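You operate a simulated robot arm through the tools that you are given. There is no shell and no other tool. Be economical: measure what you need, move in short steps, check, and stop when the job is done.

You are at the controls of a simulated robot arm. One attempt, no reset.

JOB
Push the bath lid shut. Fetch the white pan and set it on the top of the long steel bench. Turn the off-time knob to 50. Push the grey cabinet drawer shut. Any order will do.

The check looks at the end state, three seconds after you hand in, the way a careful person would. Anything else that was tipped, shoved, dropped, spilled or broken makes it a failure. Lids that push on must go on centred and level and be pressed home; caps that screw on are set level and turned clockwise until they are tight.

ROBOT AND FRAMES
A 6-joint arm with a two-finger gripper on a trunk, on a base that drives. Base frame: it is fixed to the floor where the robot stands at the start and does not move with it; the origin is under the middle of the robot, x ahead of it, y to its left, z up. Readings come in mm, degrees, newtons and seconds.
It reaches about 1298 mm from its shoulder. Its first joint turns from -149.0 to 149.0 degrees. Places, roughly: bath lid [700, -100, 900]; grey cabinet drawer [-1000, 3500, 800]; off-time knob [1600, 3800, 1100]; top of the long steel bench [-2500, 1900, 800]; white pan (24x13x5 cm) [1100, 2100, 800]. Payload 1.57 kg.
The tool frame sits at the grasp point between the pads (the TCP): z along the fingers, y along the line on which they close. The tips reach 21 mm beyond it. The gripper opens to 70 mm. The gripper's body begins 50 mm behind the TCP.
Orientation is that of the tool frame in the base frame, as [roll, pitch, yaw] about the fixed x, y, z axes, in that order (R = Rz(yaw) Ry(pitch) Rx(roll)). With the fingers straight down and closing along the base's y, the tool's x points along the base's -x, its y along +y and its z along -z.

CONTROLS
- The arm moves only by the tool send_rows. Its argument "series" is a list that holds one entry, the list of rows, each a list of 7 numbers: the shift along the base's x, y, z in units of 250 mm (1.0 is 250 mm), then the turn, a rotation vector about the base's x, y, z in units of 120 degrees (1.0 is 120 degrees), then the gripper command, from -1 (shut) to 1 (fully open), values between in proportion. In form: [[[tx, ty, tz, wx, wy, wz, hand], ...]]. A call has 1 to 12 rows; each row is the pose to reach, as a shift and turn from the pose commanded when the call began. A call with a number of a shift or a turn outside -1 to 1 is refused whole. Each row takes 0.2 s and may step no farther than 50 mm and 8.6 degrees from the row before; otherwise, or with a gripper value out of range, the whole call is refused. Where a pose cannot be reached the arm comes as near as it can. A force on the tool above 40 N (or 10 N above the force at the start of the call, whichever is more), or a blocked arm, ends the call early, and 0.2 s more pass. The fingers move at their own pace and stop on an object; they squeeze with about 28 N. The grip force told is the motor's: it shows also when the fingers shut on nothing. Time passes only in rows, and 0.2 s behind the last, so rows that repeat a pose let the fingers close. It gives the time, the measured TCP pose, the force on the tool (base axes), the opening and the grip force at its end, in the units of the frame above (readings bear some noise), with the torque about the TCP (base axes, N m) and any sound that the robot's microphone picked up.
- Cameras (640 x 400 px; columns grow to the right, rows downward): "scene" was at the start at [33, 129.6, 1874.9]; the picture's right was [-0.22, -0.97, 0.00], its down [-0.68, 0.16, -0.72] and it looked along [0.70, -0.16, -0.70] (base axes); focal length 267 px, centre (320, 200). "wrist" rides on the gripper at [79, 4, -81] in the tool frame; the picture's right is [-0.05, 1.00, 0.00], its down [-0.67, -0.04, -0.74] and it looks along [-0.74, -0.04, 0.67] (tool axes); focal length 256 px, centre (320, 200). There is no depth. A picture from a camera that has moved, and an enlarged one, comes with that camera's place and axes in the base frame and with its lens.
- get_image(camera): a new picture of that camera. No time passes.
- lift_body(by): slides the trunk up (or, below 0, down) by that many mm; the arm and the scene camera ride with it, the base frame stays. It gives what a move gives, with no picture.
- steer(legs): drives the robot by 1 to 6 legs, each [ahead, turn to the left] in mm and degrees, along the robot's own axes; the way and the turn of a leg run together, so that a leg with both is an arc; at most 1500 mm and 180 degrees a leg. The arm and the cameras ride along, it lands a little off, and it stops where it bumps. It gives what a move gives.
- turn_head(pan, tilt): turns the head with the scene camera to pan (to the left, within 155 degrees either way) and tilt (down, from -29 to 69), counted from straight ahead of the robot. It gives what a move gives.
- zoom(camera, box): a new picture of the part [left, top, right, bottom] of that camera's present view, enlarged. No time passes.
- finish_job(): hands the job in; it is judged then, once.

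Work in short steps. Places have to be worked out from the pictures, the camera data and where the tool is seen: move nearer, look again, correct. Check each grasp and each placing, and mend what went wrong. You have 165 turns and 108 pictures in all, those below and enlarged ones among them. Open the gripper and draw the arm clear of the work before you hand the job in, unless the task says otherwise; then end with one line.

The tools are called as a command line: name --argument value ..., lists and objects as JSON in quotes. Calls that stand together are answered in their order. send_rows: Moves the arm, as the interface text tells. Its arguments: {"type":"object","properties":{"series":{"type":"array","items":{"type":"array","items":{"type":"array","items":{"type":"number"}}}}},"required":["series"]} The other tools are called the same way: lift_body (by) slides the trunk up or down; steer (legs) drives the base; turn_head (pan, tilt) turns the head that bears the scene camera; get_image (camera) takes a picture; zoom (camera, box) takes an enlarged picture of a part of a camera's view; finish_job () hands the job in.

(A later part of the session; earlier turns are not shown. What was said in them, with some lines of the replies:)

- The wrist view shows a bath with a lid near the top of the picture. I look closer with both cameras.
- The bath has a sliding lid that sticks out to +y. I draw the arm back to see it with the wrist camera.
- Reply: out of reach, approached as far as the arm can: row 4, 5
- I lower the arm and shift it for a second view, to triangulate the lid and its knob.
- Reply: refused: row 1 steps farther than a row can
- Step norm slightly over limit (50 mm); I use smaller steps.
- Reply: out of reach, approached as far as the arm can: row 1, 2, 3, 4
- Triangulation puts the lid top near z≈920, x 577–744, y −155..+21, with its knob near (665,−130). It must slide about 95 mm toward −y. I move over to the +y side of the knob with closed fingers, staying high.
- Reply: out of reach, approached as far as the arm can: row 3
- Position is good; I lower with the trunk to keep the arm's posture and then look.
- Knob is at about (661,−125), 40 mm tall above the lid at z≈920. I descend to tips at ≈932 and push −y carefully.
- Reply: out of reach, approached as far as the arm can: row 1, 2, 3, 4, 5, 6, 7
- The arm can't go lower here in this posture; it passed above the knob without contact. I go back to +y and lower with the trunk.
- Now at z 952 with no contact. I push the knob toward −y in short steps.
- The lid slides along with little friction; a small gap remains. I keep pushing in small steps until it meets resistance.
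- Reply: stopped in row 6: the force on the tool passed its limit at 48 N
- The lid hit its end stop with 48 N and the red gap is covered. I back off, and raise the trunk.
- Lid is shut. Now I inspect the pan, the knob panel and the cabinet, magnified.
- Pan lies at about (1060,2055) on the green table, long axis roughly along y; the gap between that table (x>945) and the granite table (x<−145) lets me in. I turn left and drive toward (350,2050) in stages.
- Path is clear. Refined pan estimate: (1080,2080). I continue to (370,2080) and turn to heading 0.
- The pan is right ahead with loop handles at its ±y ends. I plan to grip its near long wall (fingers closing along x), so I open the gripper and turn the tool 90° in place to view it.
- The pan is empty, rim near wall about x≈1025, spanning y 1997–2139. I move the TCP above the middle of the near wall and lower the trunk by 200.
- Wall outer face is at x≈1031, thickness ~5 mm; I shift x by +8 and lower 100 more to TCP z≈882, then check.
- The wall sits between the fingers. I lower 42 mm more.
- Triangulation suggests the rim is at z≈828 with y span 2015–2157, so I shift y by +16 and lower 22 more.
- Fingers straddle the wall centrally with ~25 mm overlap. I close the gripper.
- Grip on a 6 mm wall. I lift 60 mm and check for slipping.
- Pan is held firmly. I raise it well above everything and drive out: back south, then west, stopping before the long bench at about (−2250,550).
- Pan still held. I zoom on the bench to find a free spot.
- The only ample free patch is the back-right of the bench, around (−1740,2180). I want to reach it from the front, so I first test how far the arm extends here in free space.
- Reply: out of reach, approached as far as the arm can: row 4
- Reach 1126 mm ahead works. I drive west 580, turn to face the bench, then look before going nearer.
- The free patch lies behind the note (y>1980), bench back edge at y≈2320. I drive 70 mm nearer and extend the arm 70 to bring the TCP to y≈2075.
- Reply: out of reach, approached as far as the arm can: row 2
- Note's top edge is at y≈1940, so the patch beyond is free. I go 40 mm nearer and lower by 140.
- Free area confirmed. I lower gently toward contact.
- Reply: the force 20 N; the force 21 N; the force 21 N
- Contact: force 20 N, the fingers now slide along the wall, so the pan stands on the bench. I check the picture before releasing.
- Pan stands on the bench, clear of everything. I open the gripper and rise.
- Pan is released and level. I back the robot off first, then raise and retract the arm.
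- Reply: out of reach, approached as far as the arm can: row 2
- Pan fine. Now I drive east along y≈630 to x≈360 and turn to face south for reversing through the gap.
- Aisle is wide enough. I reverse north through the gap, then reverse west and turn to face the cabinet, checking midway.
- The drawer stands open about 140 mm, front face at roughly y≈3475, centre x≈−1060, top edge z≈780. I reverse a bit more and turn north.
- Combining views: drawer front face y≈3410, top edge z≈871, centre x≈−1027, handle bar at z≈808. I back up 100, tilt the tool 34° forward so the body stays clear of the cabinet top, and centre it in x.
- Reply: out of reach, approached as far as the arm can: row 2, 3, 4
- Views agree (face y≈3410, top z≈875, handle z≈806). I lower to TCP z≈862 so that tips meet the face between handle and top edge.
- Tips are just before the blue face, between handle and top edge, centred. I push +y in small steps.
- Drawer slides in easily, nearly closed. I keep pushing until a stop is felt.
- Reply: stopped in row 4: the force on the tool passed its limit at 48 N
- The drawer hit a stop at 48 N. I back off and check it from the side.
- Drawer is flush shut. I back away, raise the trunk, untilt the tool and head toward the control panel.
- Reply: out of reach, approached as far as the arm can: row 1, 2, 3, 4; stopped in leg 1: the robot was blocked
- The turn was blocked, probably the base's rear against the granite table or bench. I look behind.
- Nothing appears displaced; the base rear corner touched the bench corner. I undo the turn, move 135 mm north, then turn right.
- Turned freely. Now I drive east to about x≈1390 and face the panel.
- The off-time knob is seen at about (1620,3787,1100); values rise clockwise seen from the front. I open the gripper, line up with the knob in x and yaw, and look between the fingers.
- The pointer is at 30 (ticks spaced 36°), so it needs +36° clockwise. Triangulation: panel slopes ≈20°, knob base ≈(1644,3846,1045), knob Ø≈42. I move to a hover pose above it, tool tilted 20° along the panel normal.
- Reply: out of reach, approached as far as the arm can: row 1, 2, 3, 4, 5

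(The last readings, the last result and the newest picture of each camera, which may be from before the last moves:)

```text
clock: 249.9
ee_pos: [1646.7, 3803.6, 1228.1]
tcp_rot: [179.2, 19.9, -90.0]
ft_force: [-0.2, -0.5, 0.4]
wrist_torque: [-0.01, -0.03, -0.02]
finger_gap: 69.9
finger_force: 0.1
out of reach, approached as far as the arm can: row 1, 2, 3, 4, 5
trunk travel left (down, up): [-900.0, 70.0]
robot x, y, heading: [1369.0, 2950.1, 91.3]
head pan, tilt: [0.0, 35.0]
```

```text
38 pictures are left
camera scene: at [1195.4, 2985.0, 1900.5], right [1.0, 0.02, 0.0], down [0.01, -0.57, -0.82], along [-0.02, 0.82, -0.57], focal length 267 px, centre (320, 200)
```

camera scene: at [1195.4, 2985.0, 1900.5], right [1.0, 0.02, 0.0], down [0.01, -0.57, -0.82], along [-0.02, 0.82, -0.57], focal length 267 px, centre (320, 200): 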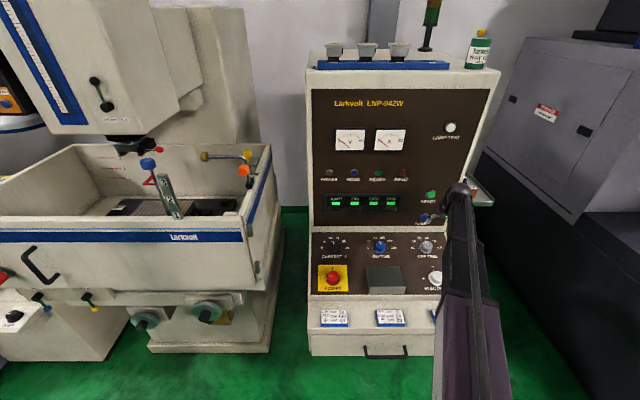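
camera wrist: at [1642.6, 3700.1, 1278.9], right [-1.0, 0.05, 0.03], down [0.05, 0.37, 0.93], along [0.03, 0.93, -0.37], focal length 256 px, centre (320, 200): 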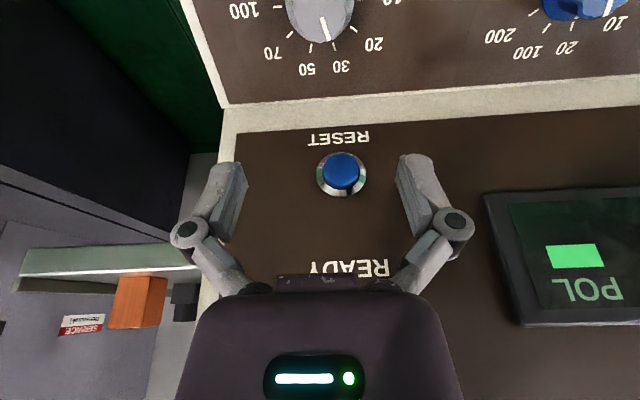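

I lower 60 mm with the trunk to the hover height and look.

lift_body --by -60

get_image --camera "wrist"

zoom --camera "scene" --box '[360, 180, 520, 280]'

```text
clock: 250.9
ee_pos: [1646.6, 3801.6, 1169.7]
tcp_rot: [179.2, 19.9, -90.0]
ft_force: [-0.4, -0.5, 0.3]
wrist_torque: [-0.01, 0.0, -0.01]
finger_gap: 70.2
finger_force: 0.0
trunk travel left (down, up): [-840.0, 130.0]
robot x, y, heading: [1369.4, 2943.8, 91.6]
head pan, tilt: [0.0, 35.0]
```

```text
37 pictures are left
camera wrist: at [1642.3, 3698.7, 1219.5], right [-1.0, 0.05, 0.03], down [0.05, 0.37, 0.93], along [0.03, 0.93, -0.37], focal length 256 px, centre (320, 200)
```

wrist: 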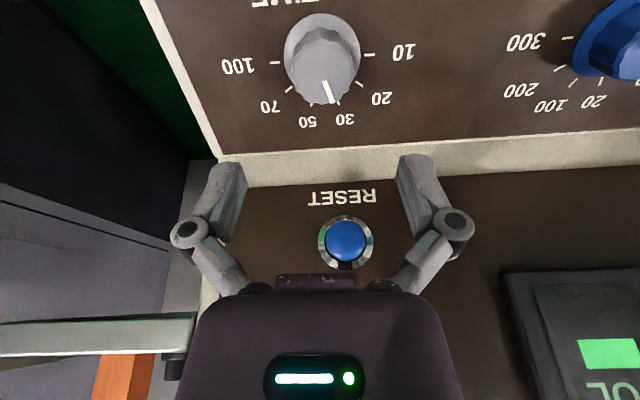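

```text
4.00 times, centred on (440, 230) of scene
camera zoom: at [1195.3, 2983.8, 1840.6], right [1.0, 0.02, 0.0], down [0.01, -0.57, -0.82], along [-0.02, 0.82, -0.57], focal length 1069 px, centre (-160, 80)
```

zoom: 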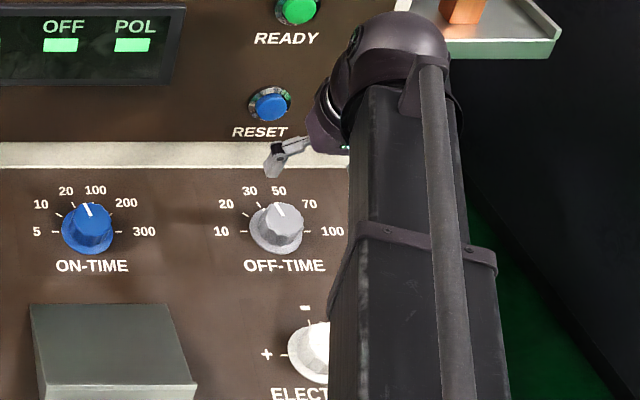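

Refined: knob top centre ≈(1640,3822,1084), slope ≈22°. I align x/y and tilt, then lower 50 and check.

send_rows --series '[[[-0.026, 0.07, 0, 0.017, 0, 0, 1]]]'

lift_body --by -50

get_image --camera "wrist"

```text
clock: 251.3
ee_pos: [1638.2, 3818.6, 1172.2]
tcp_rot: [179.2, 21.9, -89.9]
ft_force: [-0.4, 0.0, -0.6]
wrist_torque: [-0.01, -0.03, 0.0]
finger_gap: 70.1
finger_force: 0.1
trunk travel left (down, up): [-840.0, 130.0]
robot x, y, heading: [1370.2, 2945.5, 91.0]
head pan, tilt: [0.0, 35.0]
```

```text
clock: 252.2
ee_pos: [1638.4, 3819.1, 1122.3]
tcp_rot: [179.2, 21.8, -90.0]
ft_force: [0.0, -0.9, 0.5]
wrist_torque: [-0.04, 0.02, -0.02]
finger_gap: 70.2
finger_force: 0.1
trunk travel left (down, up): [-790.0, 180.0]
robot x, y, heading: [1369.4, 2944.8, 91.1]
head pan, tilt: [0.0, 35.0]
```

```text
35 pictures are left
camera wrist: at [1634.9, 3713.1, 1168.1], right [-1.0, 0.04, 0.03], down [0.05, 0.34, 0.94], along [0.03, 0.94, -0.34], focal length 256 px, centre (320, 200)
```

wrist: 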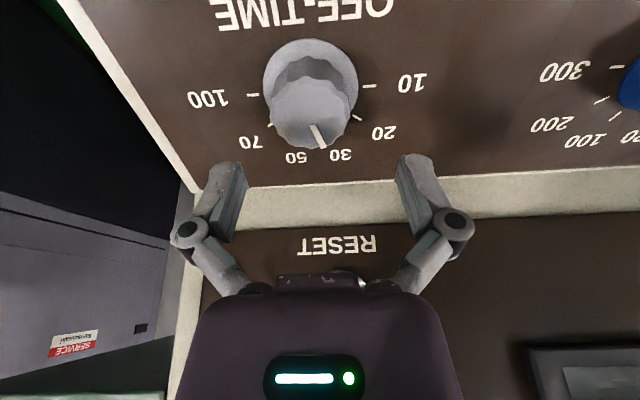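

Knob sits ~5 mm to +x of the tool axis. I correct x +5, y −4 and lower 31 mm.

send_rows --series '[[[0.02, -0.016, 0, 0, 0, 0, 1]]]'

lift_body --by -28

get_image --camera "wrist"

zoom --camera "scene" --box '[370, 170, 498, 250]'

```text
clock: 252.6
ee_pos: [1643.9, 3814.1, 1122.0]
tcp_rot: [179.3, 21.9, -90.0]
ft_force: [-0.1, 0.5, 0.4]
wrist_torque: [0.01, 0.02, 0.0]
finger_gap: 70.2
finger_force: 0.1
trunk travel left (down, up): [-790.0, 180.0]
robot x, y, heading: [1371.2, 2944.5, 91.1]
head pan, tilt: [0.0, 35.0]
```

```text
clock: 253.3
ee_pos: [1642.4, 3812.8, 1095.7]
tcp_rot: [179.2, 21.9, -90.0]
ft_force: [0.0, -0.2, -0.1]
wrist_torque: [0.0, -0.01, 0.01]
finger_gap: 69.6
finger_force: 0.0
trunk travel left (down, up): [-762.0, 208.0]
robot x, y, heading: [1371.7, 2946.2, 91.4]
head pan, tilt: [0.0, 35.0]
```

```text
34 pictures are left
camera wrist: at [1639.1, 3708.8, 1140.1], right [-1.0, 0.04, 0.03], down [0.05, 0.34, 0.94], along [0.03, 0.94, -0.34], focal length 256 px, centre (320, 200)
```

wrist: 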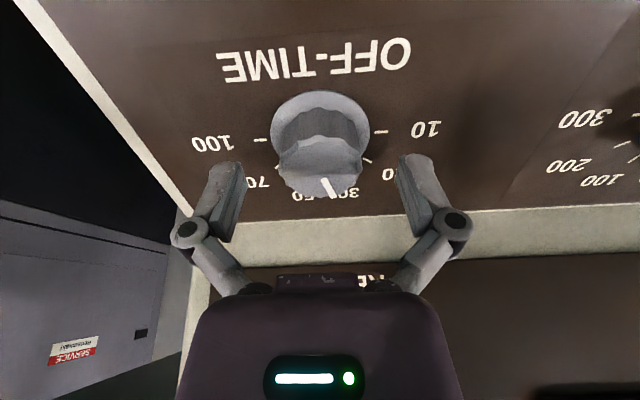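

```text
5.00 times, centred on (434, 210) of scene
camera zoom: at [1195.3, 2983.8, 1762.5], right [1.0, 0.02, 0.0], down [0.01, -0.57, -0.82], along [-0.02, 0.82, -0.57], focal length 1337 px, centre (-250, 150)
```

zoom: 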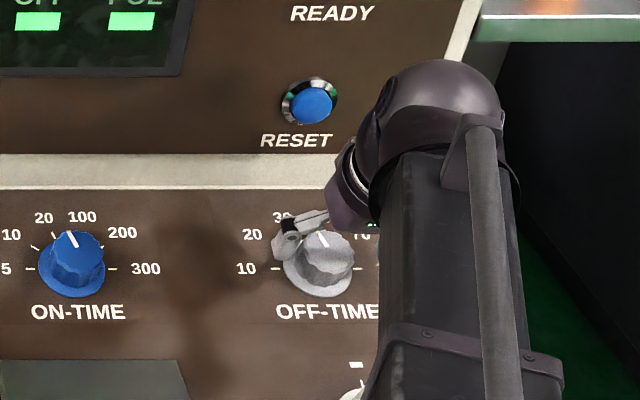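

Tips are only ~4 mm below the knob's top and ~4 mm south of the axis; I move y +7 and lower 8 mm more, then close.

send_rows --series '[[[0, 0.028, 0, 0, 0, 0, 1]]]'

lift_body --by -8

send_rows --series '[[[0, 0, 0, 0, 0, 0, 0.3], [0, 0, 0, 0, 0, 0, 0], [0, 0, 0, 0, 0, 0, -1], [0, 0, 0, 0, 0, 0, -1], [0, 0, 0, 0, 0, 0, -1]]]'

get_image --camera "wrist"

```text
clock: 253.7
ee_pos: [1643.0, 3821.3, 1094.9]
tcp_rot: [179.2, 22.1, -90.0]
ft_force: [0.2, 0.4, -0.3]
wrist_torque: [0.0, -0.04, -0.01]
finger_gap: 69.8
finger_force: 0.1
trunk travel left (down, up): [-762.0, 208.0]
robot x, y, heading: [1365.9, 2944.8, 91.2]
head pan, tilt: [0.0, 35.0]
```

```text
clock: 254.3
ee_pos: [1642.2, 3820.1, 1086.0]
tcp_rot: [179.2, 21.9, -90.0]
ft_force: [-0.4, -0.7, -0.3]
wrist_torque: [0.04, 0.02, 0.0]
finger_gap: 70.4
finger_force: 0.0
trunk travel left (down, up): [-754.0, 216.0]
robot x, y, heading: [1371.9, 2947.0, 91.1]
head pan, tilt: [0.0, 35.0]
```

```text
clock: 255.5
ee_pos: [1642.3, 3820.3, 1086.5]
tcp_rot: [179.2, 22.0, -89.9]
ft_force: [-1.5, 0.9, 3.5]
wrist_torque: [-0.11, 0.09, 0.04]
finger_gap: 39.8
finger_force: 31.6
trunk travel left (down, up): [-754.0, 216.0]
robot x, y, heading: [1369.3, 2943.5, 91.3]
head pan, tilt: [0.0, 35.0]
```

```text
32 pictures are left
camera wrist: at [1639.0, 3716.0, 1132.3], right [-1.0, 0.04, 0.03], down [0.05, 0.34, 0.94], along [0.03, 0.94, -0.34], focal length 256 px, centre (320, 200)
```

wrist: 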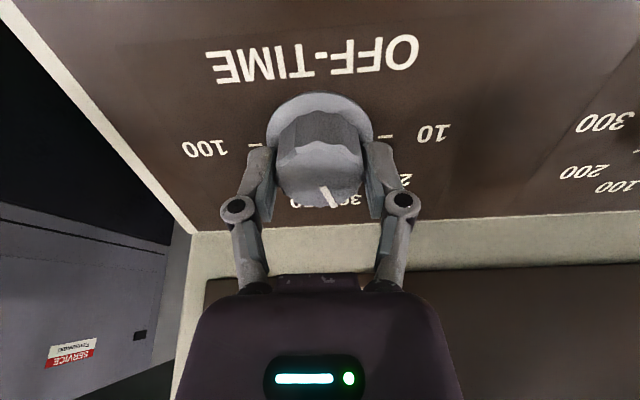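

Knob gripped (39.8 mm). I twist 36° clockwise about the panel normal.

send_rows --series '[[[0, 0, 0, 0, 0.0225, -0.0556, -1], [0, 0, 0, 0, 0.045, -0.111, -1], [0, 0, 0, 0, 0.0675, -0.167, -1], [0, 0, 0, 0, 0.09, -0.222, -1], [0, 0, 0, 0, 0.1125, -0.278, -1]]]'

get_image --camera "wrist"

zoom --camera "scene" --box '[370, 170, 498, 250]'

```text
clock: 256.7
ee_pos: [1643.5, 3819.9, 1087.1]
tcp_rot: [165.8, 17.5, -128.1]
ft_force: [0.0, -4.7, -6.4]
wrist_torque: [0.11, -0.81, -0.31]
finger_gap: 39.7
finger_force: 31.5
trunk travel left (down, up): [-754.0, 216.0]
robot x, y, heading: [1367.0, 2940.7, 91.3]
head pan, tilt: [0.0, 35.0]
```

```text
31 pictures are left
camera wrist: at [1593.3, 3731.7, 1138.9], right [-0.77, 0.58, 0.25], down [0.43, 0.2, 0.88], along [0.46, 0.79, -0.4], focal length 256 px, centre (320, 200)
```

wrist: 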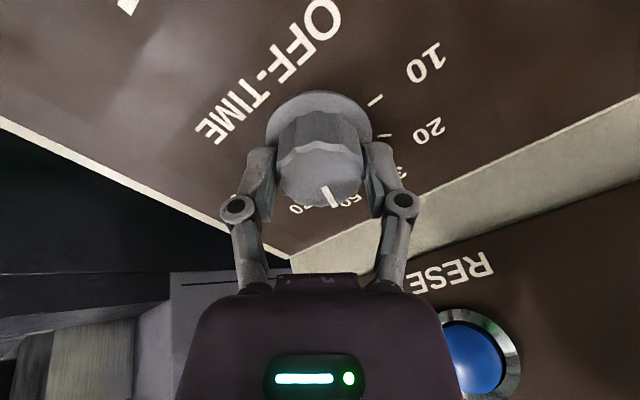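

```text
5.00 times, centred on (434, 210) of scene
camera zoom: at [1195.5, 2984.1, 1754.5], right [1.0, 0.02, 0.0], down [0.01, -0.57, -0.82], along [-0.02, 0.82, -0.57], focal length 1337 px, centre (-250, 150)
```

zoom: 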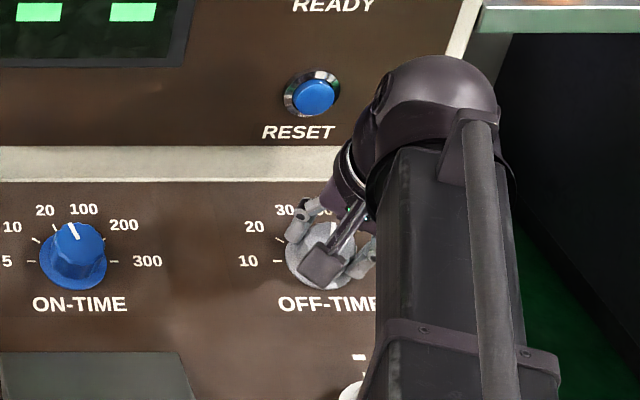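

The knob followed. I release, rise, and check the pointer.

send_rows --series '[[[0, 0, 0, 0, 0, 0, 0], [0, 0, 0, 0, 0, 0, 1], [0, 0, 0, 0, 0, 0, 1], [0, 0, 0, 0, 0, 0, 1]]]'

lift_body --by 110

get_image --camera "wrist"

zoom --camera "scene" --box '[380, 190, 492, 260]'

```text
clock: 257.7
ee_pos: [1643.8, 3820.1, 1087.4]
tcp_rot: [165.8, 17.6, -128.1]
ft_force: [0.8, 0.5, -0.5]
wrist_torque: [-0.01, 0.02, 0.0]
finger_gap: 70.1
finger_force: 0.1
trunk travel left (down, up): [-754.0, 216.0]
robot x, y, heading: [1367.2, 2946.5, 91.1]
head pan, tilt: [0.0, 35.0]
```

```text
clock: 259.1
ee_pos: [1642.9, 3821.4, 1196.8]
tcp_rot: [165.9, 17.5, -128.1]
ft_force: [0.0, 0.2, 1.4]
wrist_torque: [-0.02, 0.0, -0.03]
finger_gap: 70.0
finger_force: 0.0
trunk travel left (down, up): [-864.0, 106.0]
robot x, y, heading: [1370.5, 2943.4, 91.0]
head pan, tilt: [0.0, 35.0]
```

```text
29 pictures are left
camera wrist: at [1593.3, 3731.9, 1248.9], right [-0.78, 0.58, 0.25], down [0.43, 0.2, 0.88], along [0.46, 0.79, -0.4], focal length 256 px, centre (320, 200)
```

wrist: 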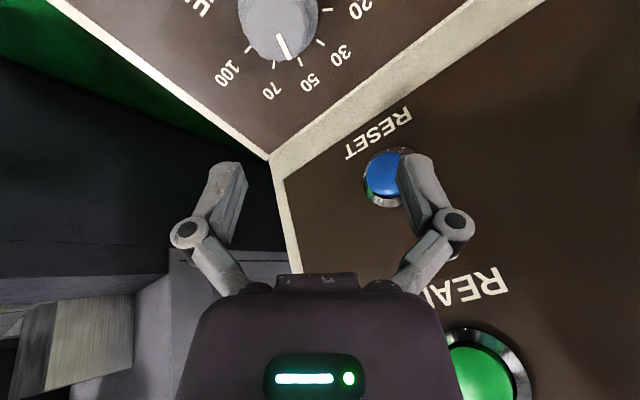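

```text
5.71 times, centred on (436, 225) of scene
camera zoom: at [1195.3, 2984.1, 1864.5], right [1.0, 0.02, 0.0], down [0.01, -0.57, -0.82], along [-0.02, 0.82, -0.57], focal length 1528 px, centre (-343, 57)
```

zoom: 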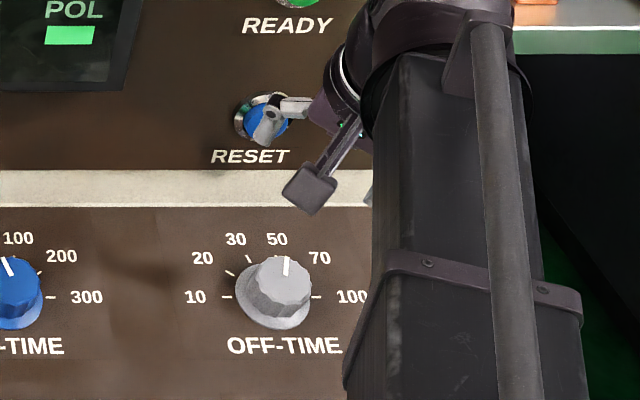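

It looks close to 50. I rotate back and withdraw to get a straight view for a precise check.

send_rows --series '[[[0, -0.1, 0, 0, -0.0225, 0.0556, 1], [0, -0.25, 0, 0, -0.045, 0.111, 1], [0, -0.4, 0, 0, -0.0675, 0.167, 1], [0, -0.55, 0, 0, -0.09, 0.222, 1], [0, -0.7, 0, 0, -0.1125, 0.278, 1]]]'

get_image --camera "wrist"

```text
clock: 260.3
ee_pos: [1643.5, 3644.8, 1197.2]
tcp_rot: [179.4, 22.0, -89.8]
ft_force: [0.7, -0.7, 0.2]
wrist_torque: [0.01, 0.02, -0.02]
finger_gap: 69.7
finger_force: 0.1
trunk travel left (down, up): [-864.0, 106.0]
robot x, y, heading: [1367.5, 2944.2, 91.1]
head pan, tilt: [0.0, 35.0]
```

```text
27 pictures are left
camera wrist: at [1639.8, 3540.0, 1242.4], right [-1.0, 0.04, 0.03], down [0.04, 0.34, 0.94], along [0.03, 0.94, -0.34], focal length 256 px, centre (320, 200)
```

wrist: 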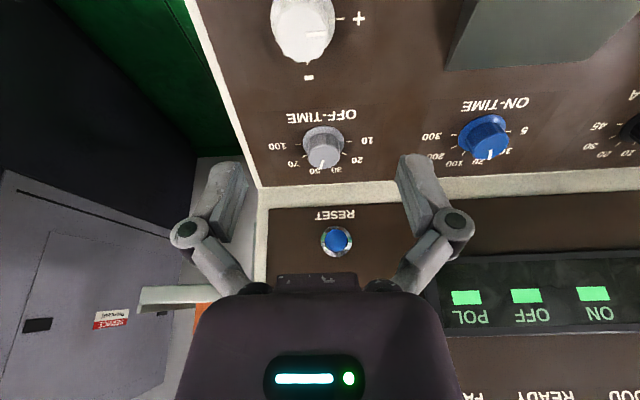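

I tilt the camera to look along the panel normal for an accurate reading.

send_rows --series '[[[0, 0.085, 0.02, -0.061, 0, 0, 1], [0, 0.17, 0.04, -0.122, 0, 0, 1], [0, 0.255, 0.05, -0.183, 0, 0, 1], [0, 0.34, 0.05, -0.245, 0, 0, 1], [0, 0.425, 0.05, -0.306, 0, 0, 1], [0, 0.51, 0.05, -0.367, 0, 0, 1]]]'

get_image --camera "wrist"

```text
clock: 261.7
ee_pos: [1643.3, 3775.1, 1196.8]
tcp_rot: [179.1, -22.3, -90.0]
ft_force: [-0.5, 0.2, 0.2]
wrist_torque: [-0.03, 0.03, -0.03]
finger_gap: 69.9
finger_force: 0.1
out of reach, approached as far as the arm can: row 1, 2, 3, 4, 5, 6
trunk travel left (down, up): [-864.0, 106.0]
robot x, y, heading: [1364.6, 2943.2, 91.1]
head pan, tilt: [0.0, 35.0]
```

```text
26 pictures are left
camera wrist: at [1639.2, 3731.9, 1301.4], right [-1.0, 0.06, -0.01], down [0.05, 0.9, 0.44], along [0.03, 0.43, -0.9], focal length 256 px, centre (320, 200)
```

wrist: 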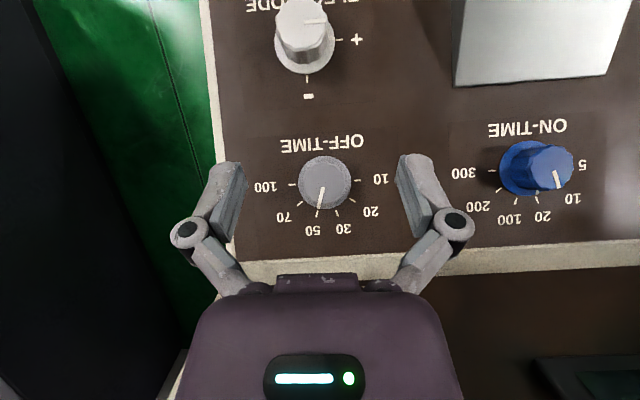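

zoom --camera "wrist" --box '[244, 130, 404, 230]'

```text
4.00 times, centred on (324, 180) of wrist
camera zoom: at [1639.2, 3731.9, 1301.4], right [-1.0, 0.06, -0.01], down [0.05, 0.9, 0.44], along [0.03, 0.43, -0.9], focal length 1024 px, centre (304, 280)
```

zoom: 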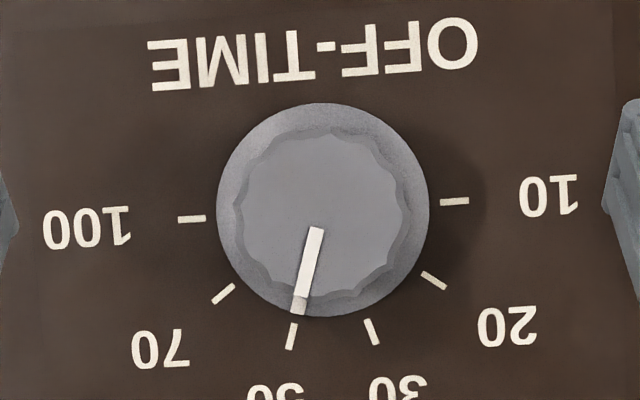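

Pointer is exactly on 50. I draw the arm back clear of the panel and take a last look.

send_rows --series '[[[0, -0.1, 0, 0.061, 0, 0, 1], [0, -0.25, 0.0, 0.122, 0, 0, 1], [0, -0.42, 0.0, 0.183, 0, 0, 1], [0, -0.55, 0.0, 0.183, 0, 0, 1]]]'

turn_head --pan 80 --tilt 20

get_image --camera "scene"

```text
clock: 262.7
ee_pos: [1645.1, 3635.3, 1182.6]
tcp_rot: [179.2, -0.1, -90.0]
ft_force: [-0.6, -0.5, 0.7]
wrist_torque: [-0.02, -0.03, 0.0]
finger_gap: 70.2
finger_force: 0.0
out of reach, approached as far as the arm can: row 1, 2, 3, 4
trunk travel left (down, up): [-864.0, 106.0]
robot x, y, heading: [1367.4, 2943.8, 90.9]
head pan, tilt: [0.0, 35.0]
```

```text
clock: 264.2
ee_pos: [1644.2, 3636.6, 1182.6]
tcp_rot: [179.2, -0.1, -90.0]
ft_force: [-0.1, -0.2, -1.2]
wrist_torque: [-0.01, -0.01, -0.01]
finger_gap: 70.2
finger_force: 0.0
trunk travel left (down, up): [-864.0, 106.0]
robot x, y, heading: [1369.1, 2944.4, 91.4]
head pan, tilt: [80.0, 20.0]
```

```text
24 pictures are left
camera scene: at [1105.2, 2910.2, 1888.4], right [0.15, 0.99, 0.0], down [0.34, -0.05, -0.94], along [-0.93, 0.14, -0.34], focal length 267 px, centre (320, 200)
```

scene: 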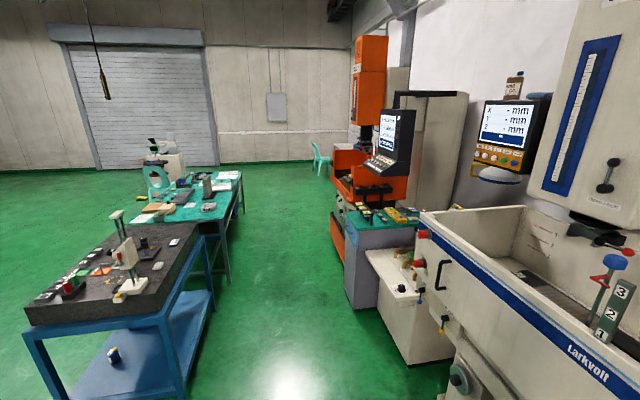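

Everything stands upright; all four jobs are done and the arm is clear with the gripper open. I hand in.

finish_job

```text
The job is handed in.
```

All four jobs are done and the job is handed in: the bath lid is shut, the white pan is on the top of the long steel bench, the off-time knob is at 50 and the grey cabinet drawer is shut. While I was turning away from the cabinet, the robot was blocked once. I think its rear touched the long bench's corner; pictures taken afterwards showed nothing displaced.
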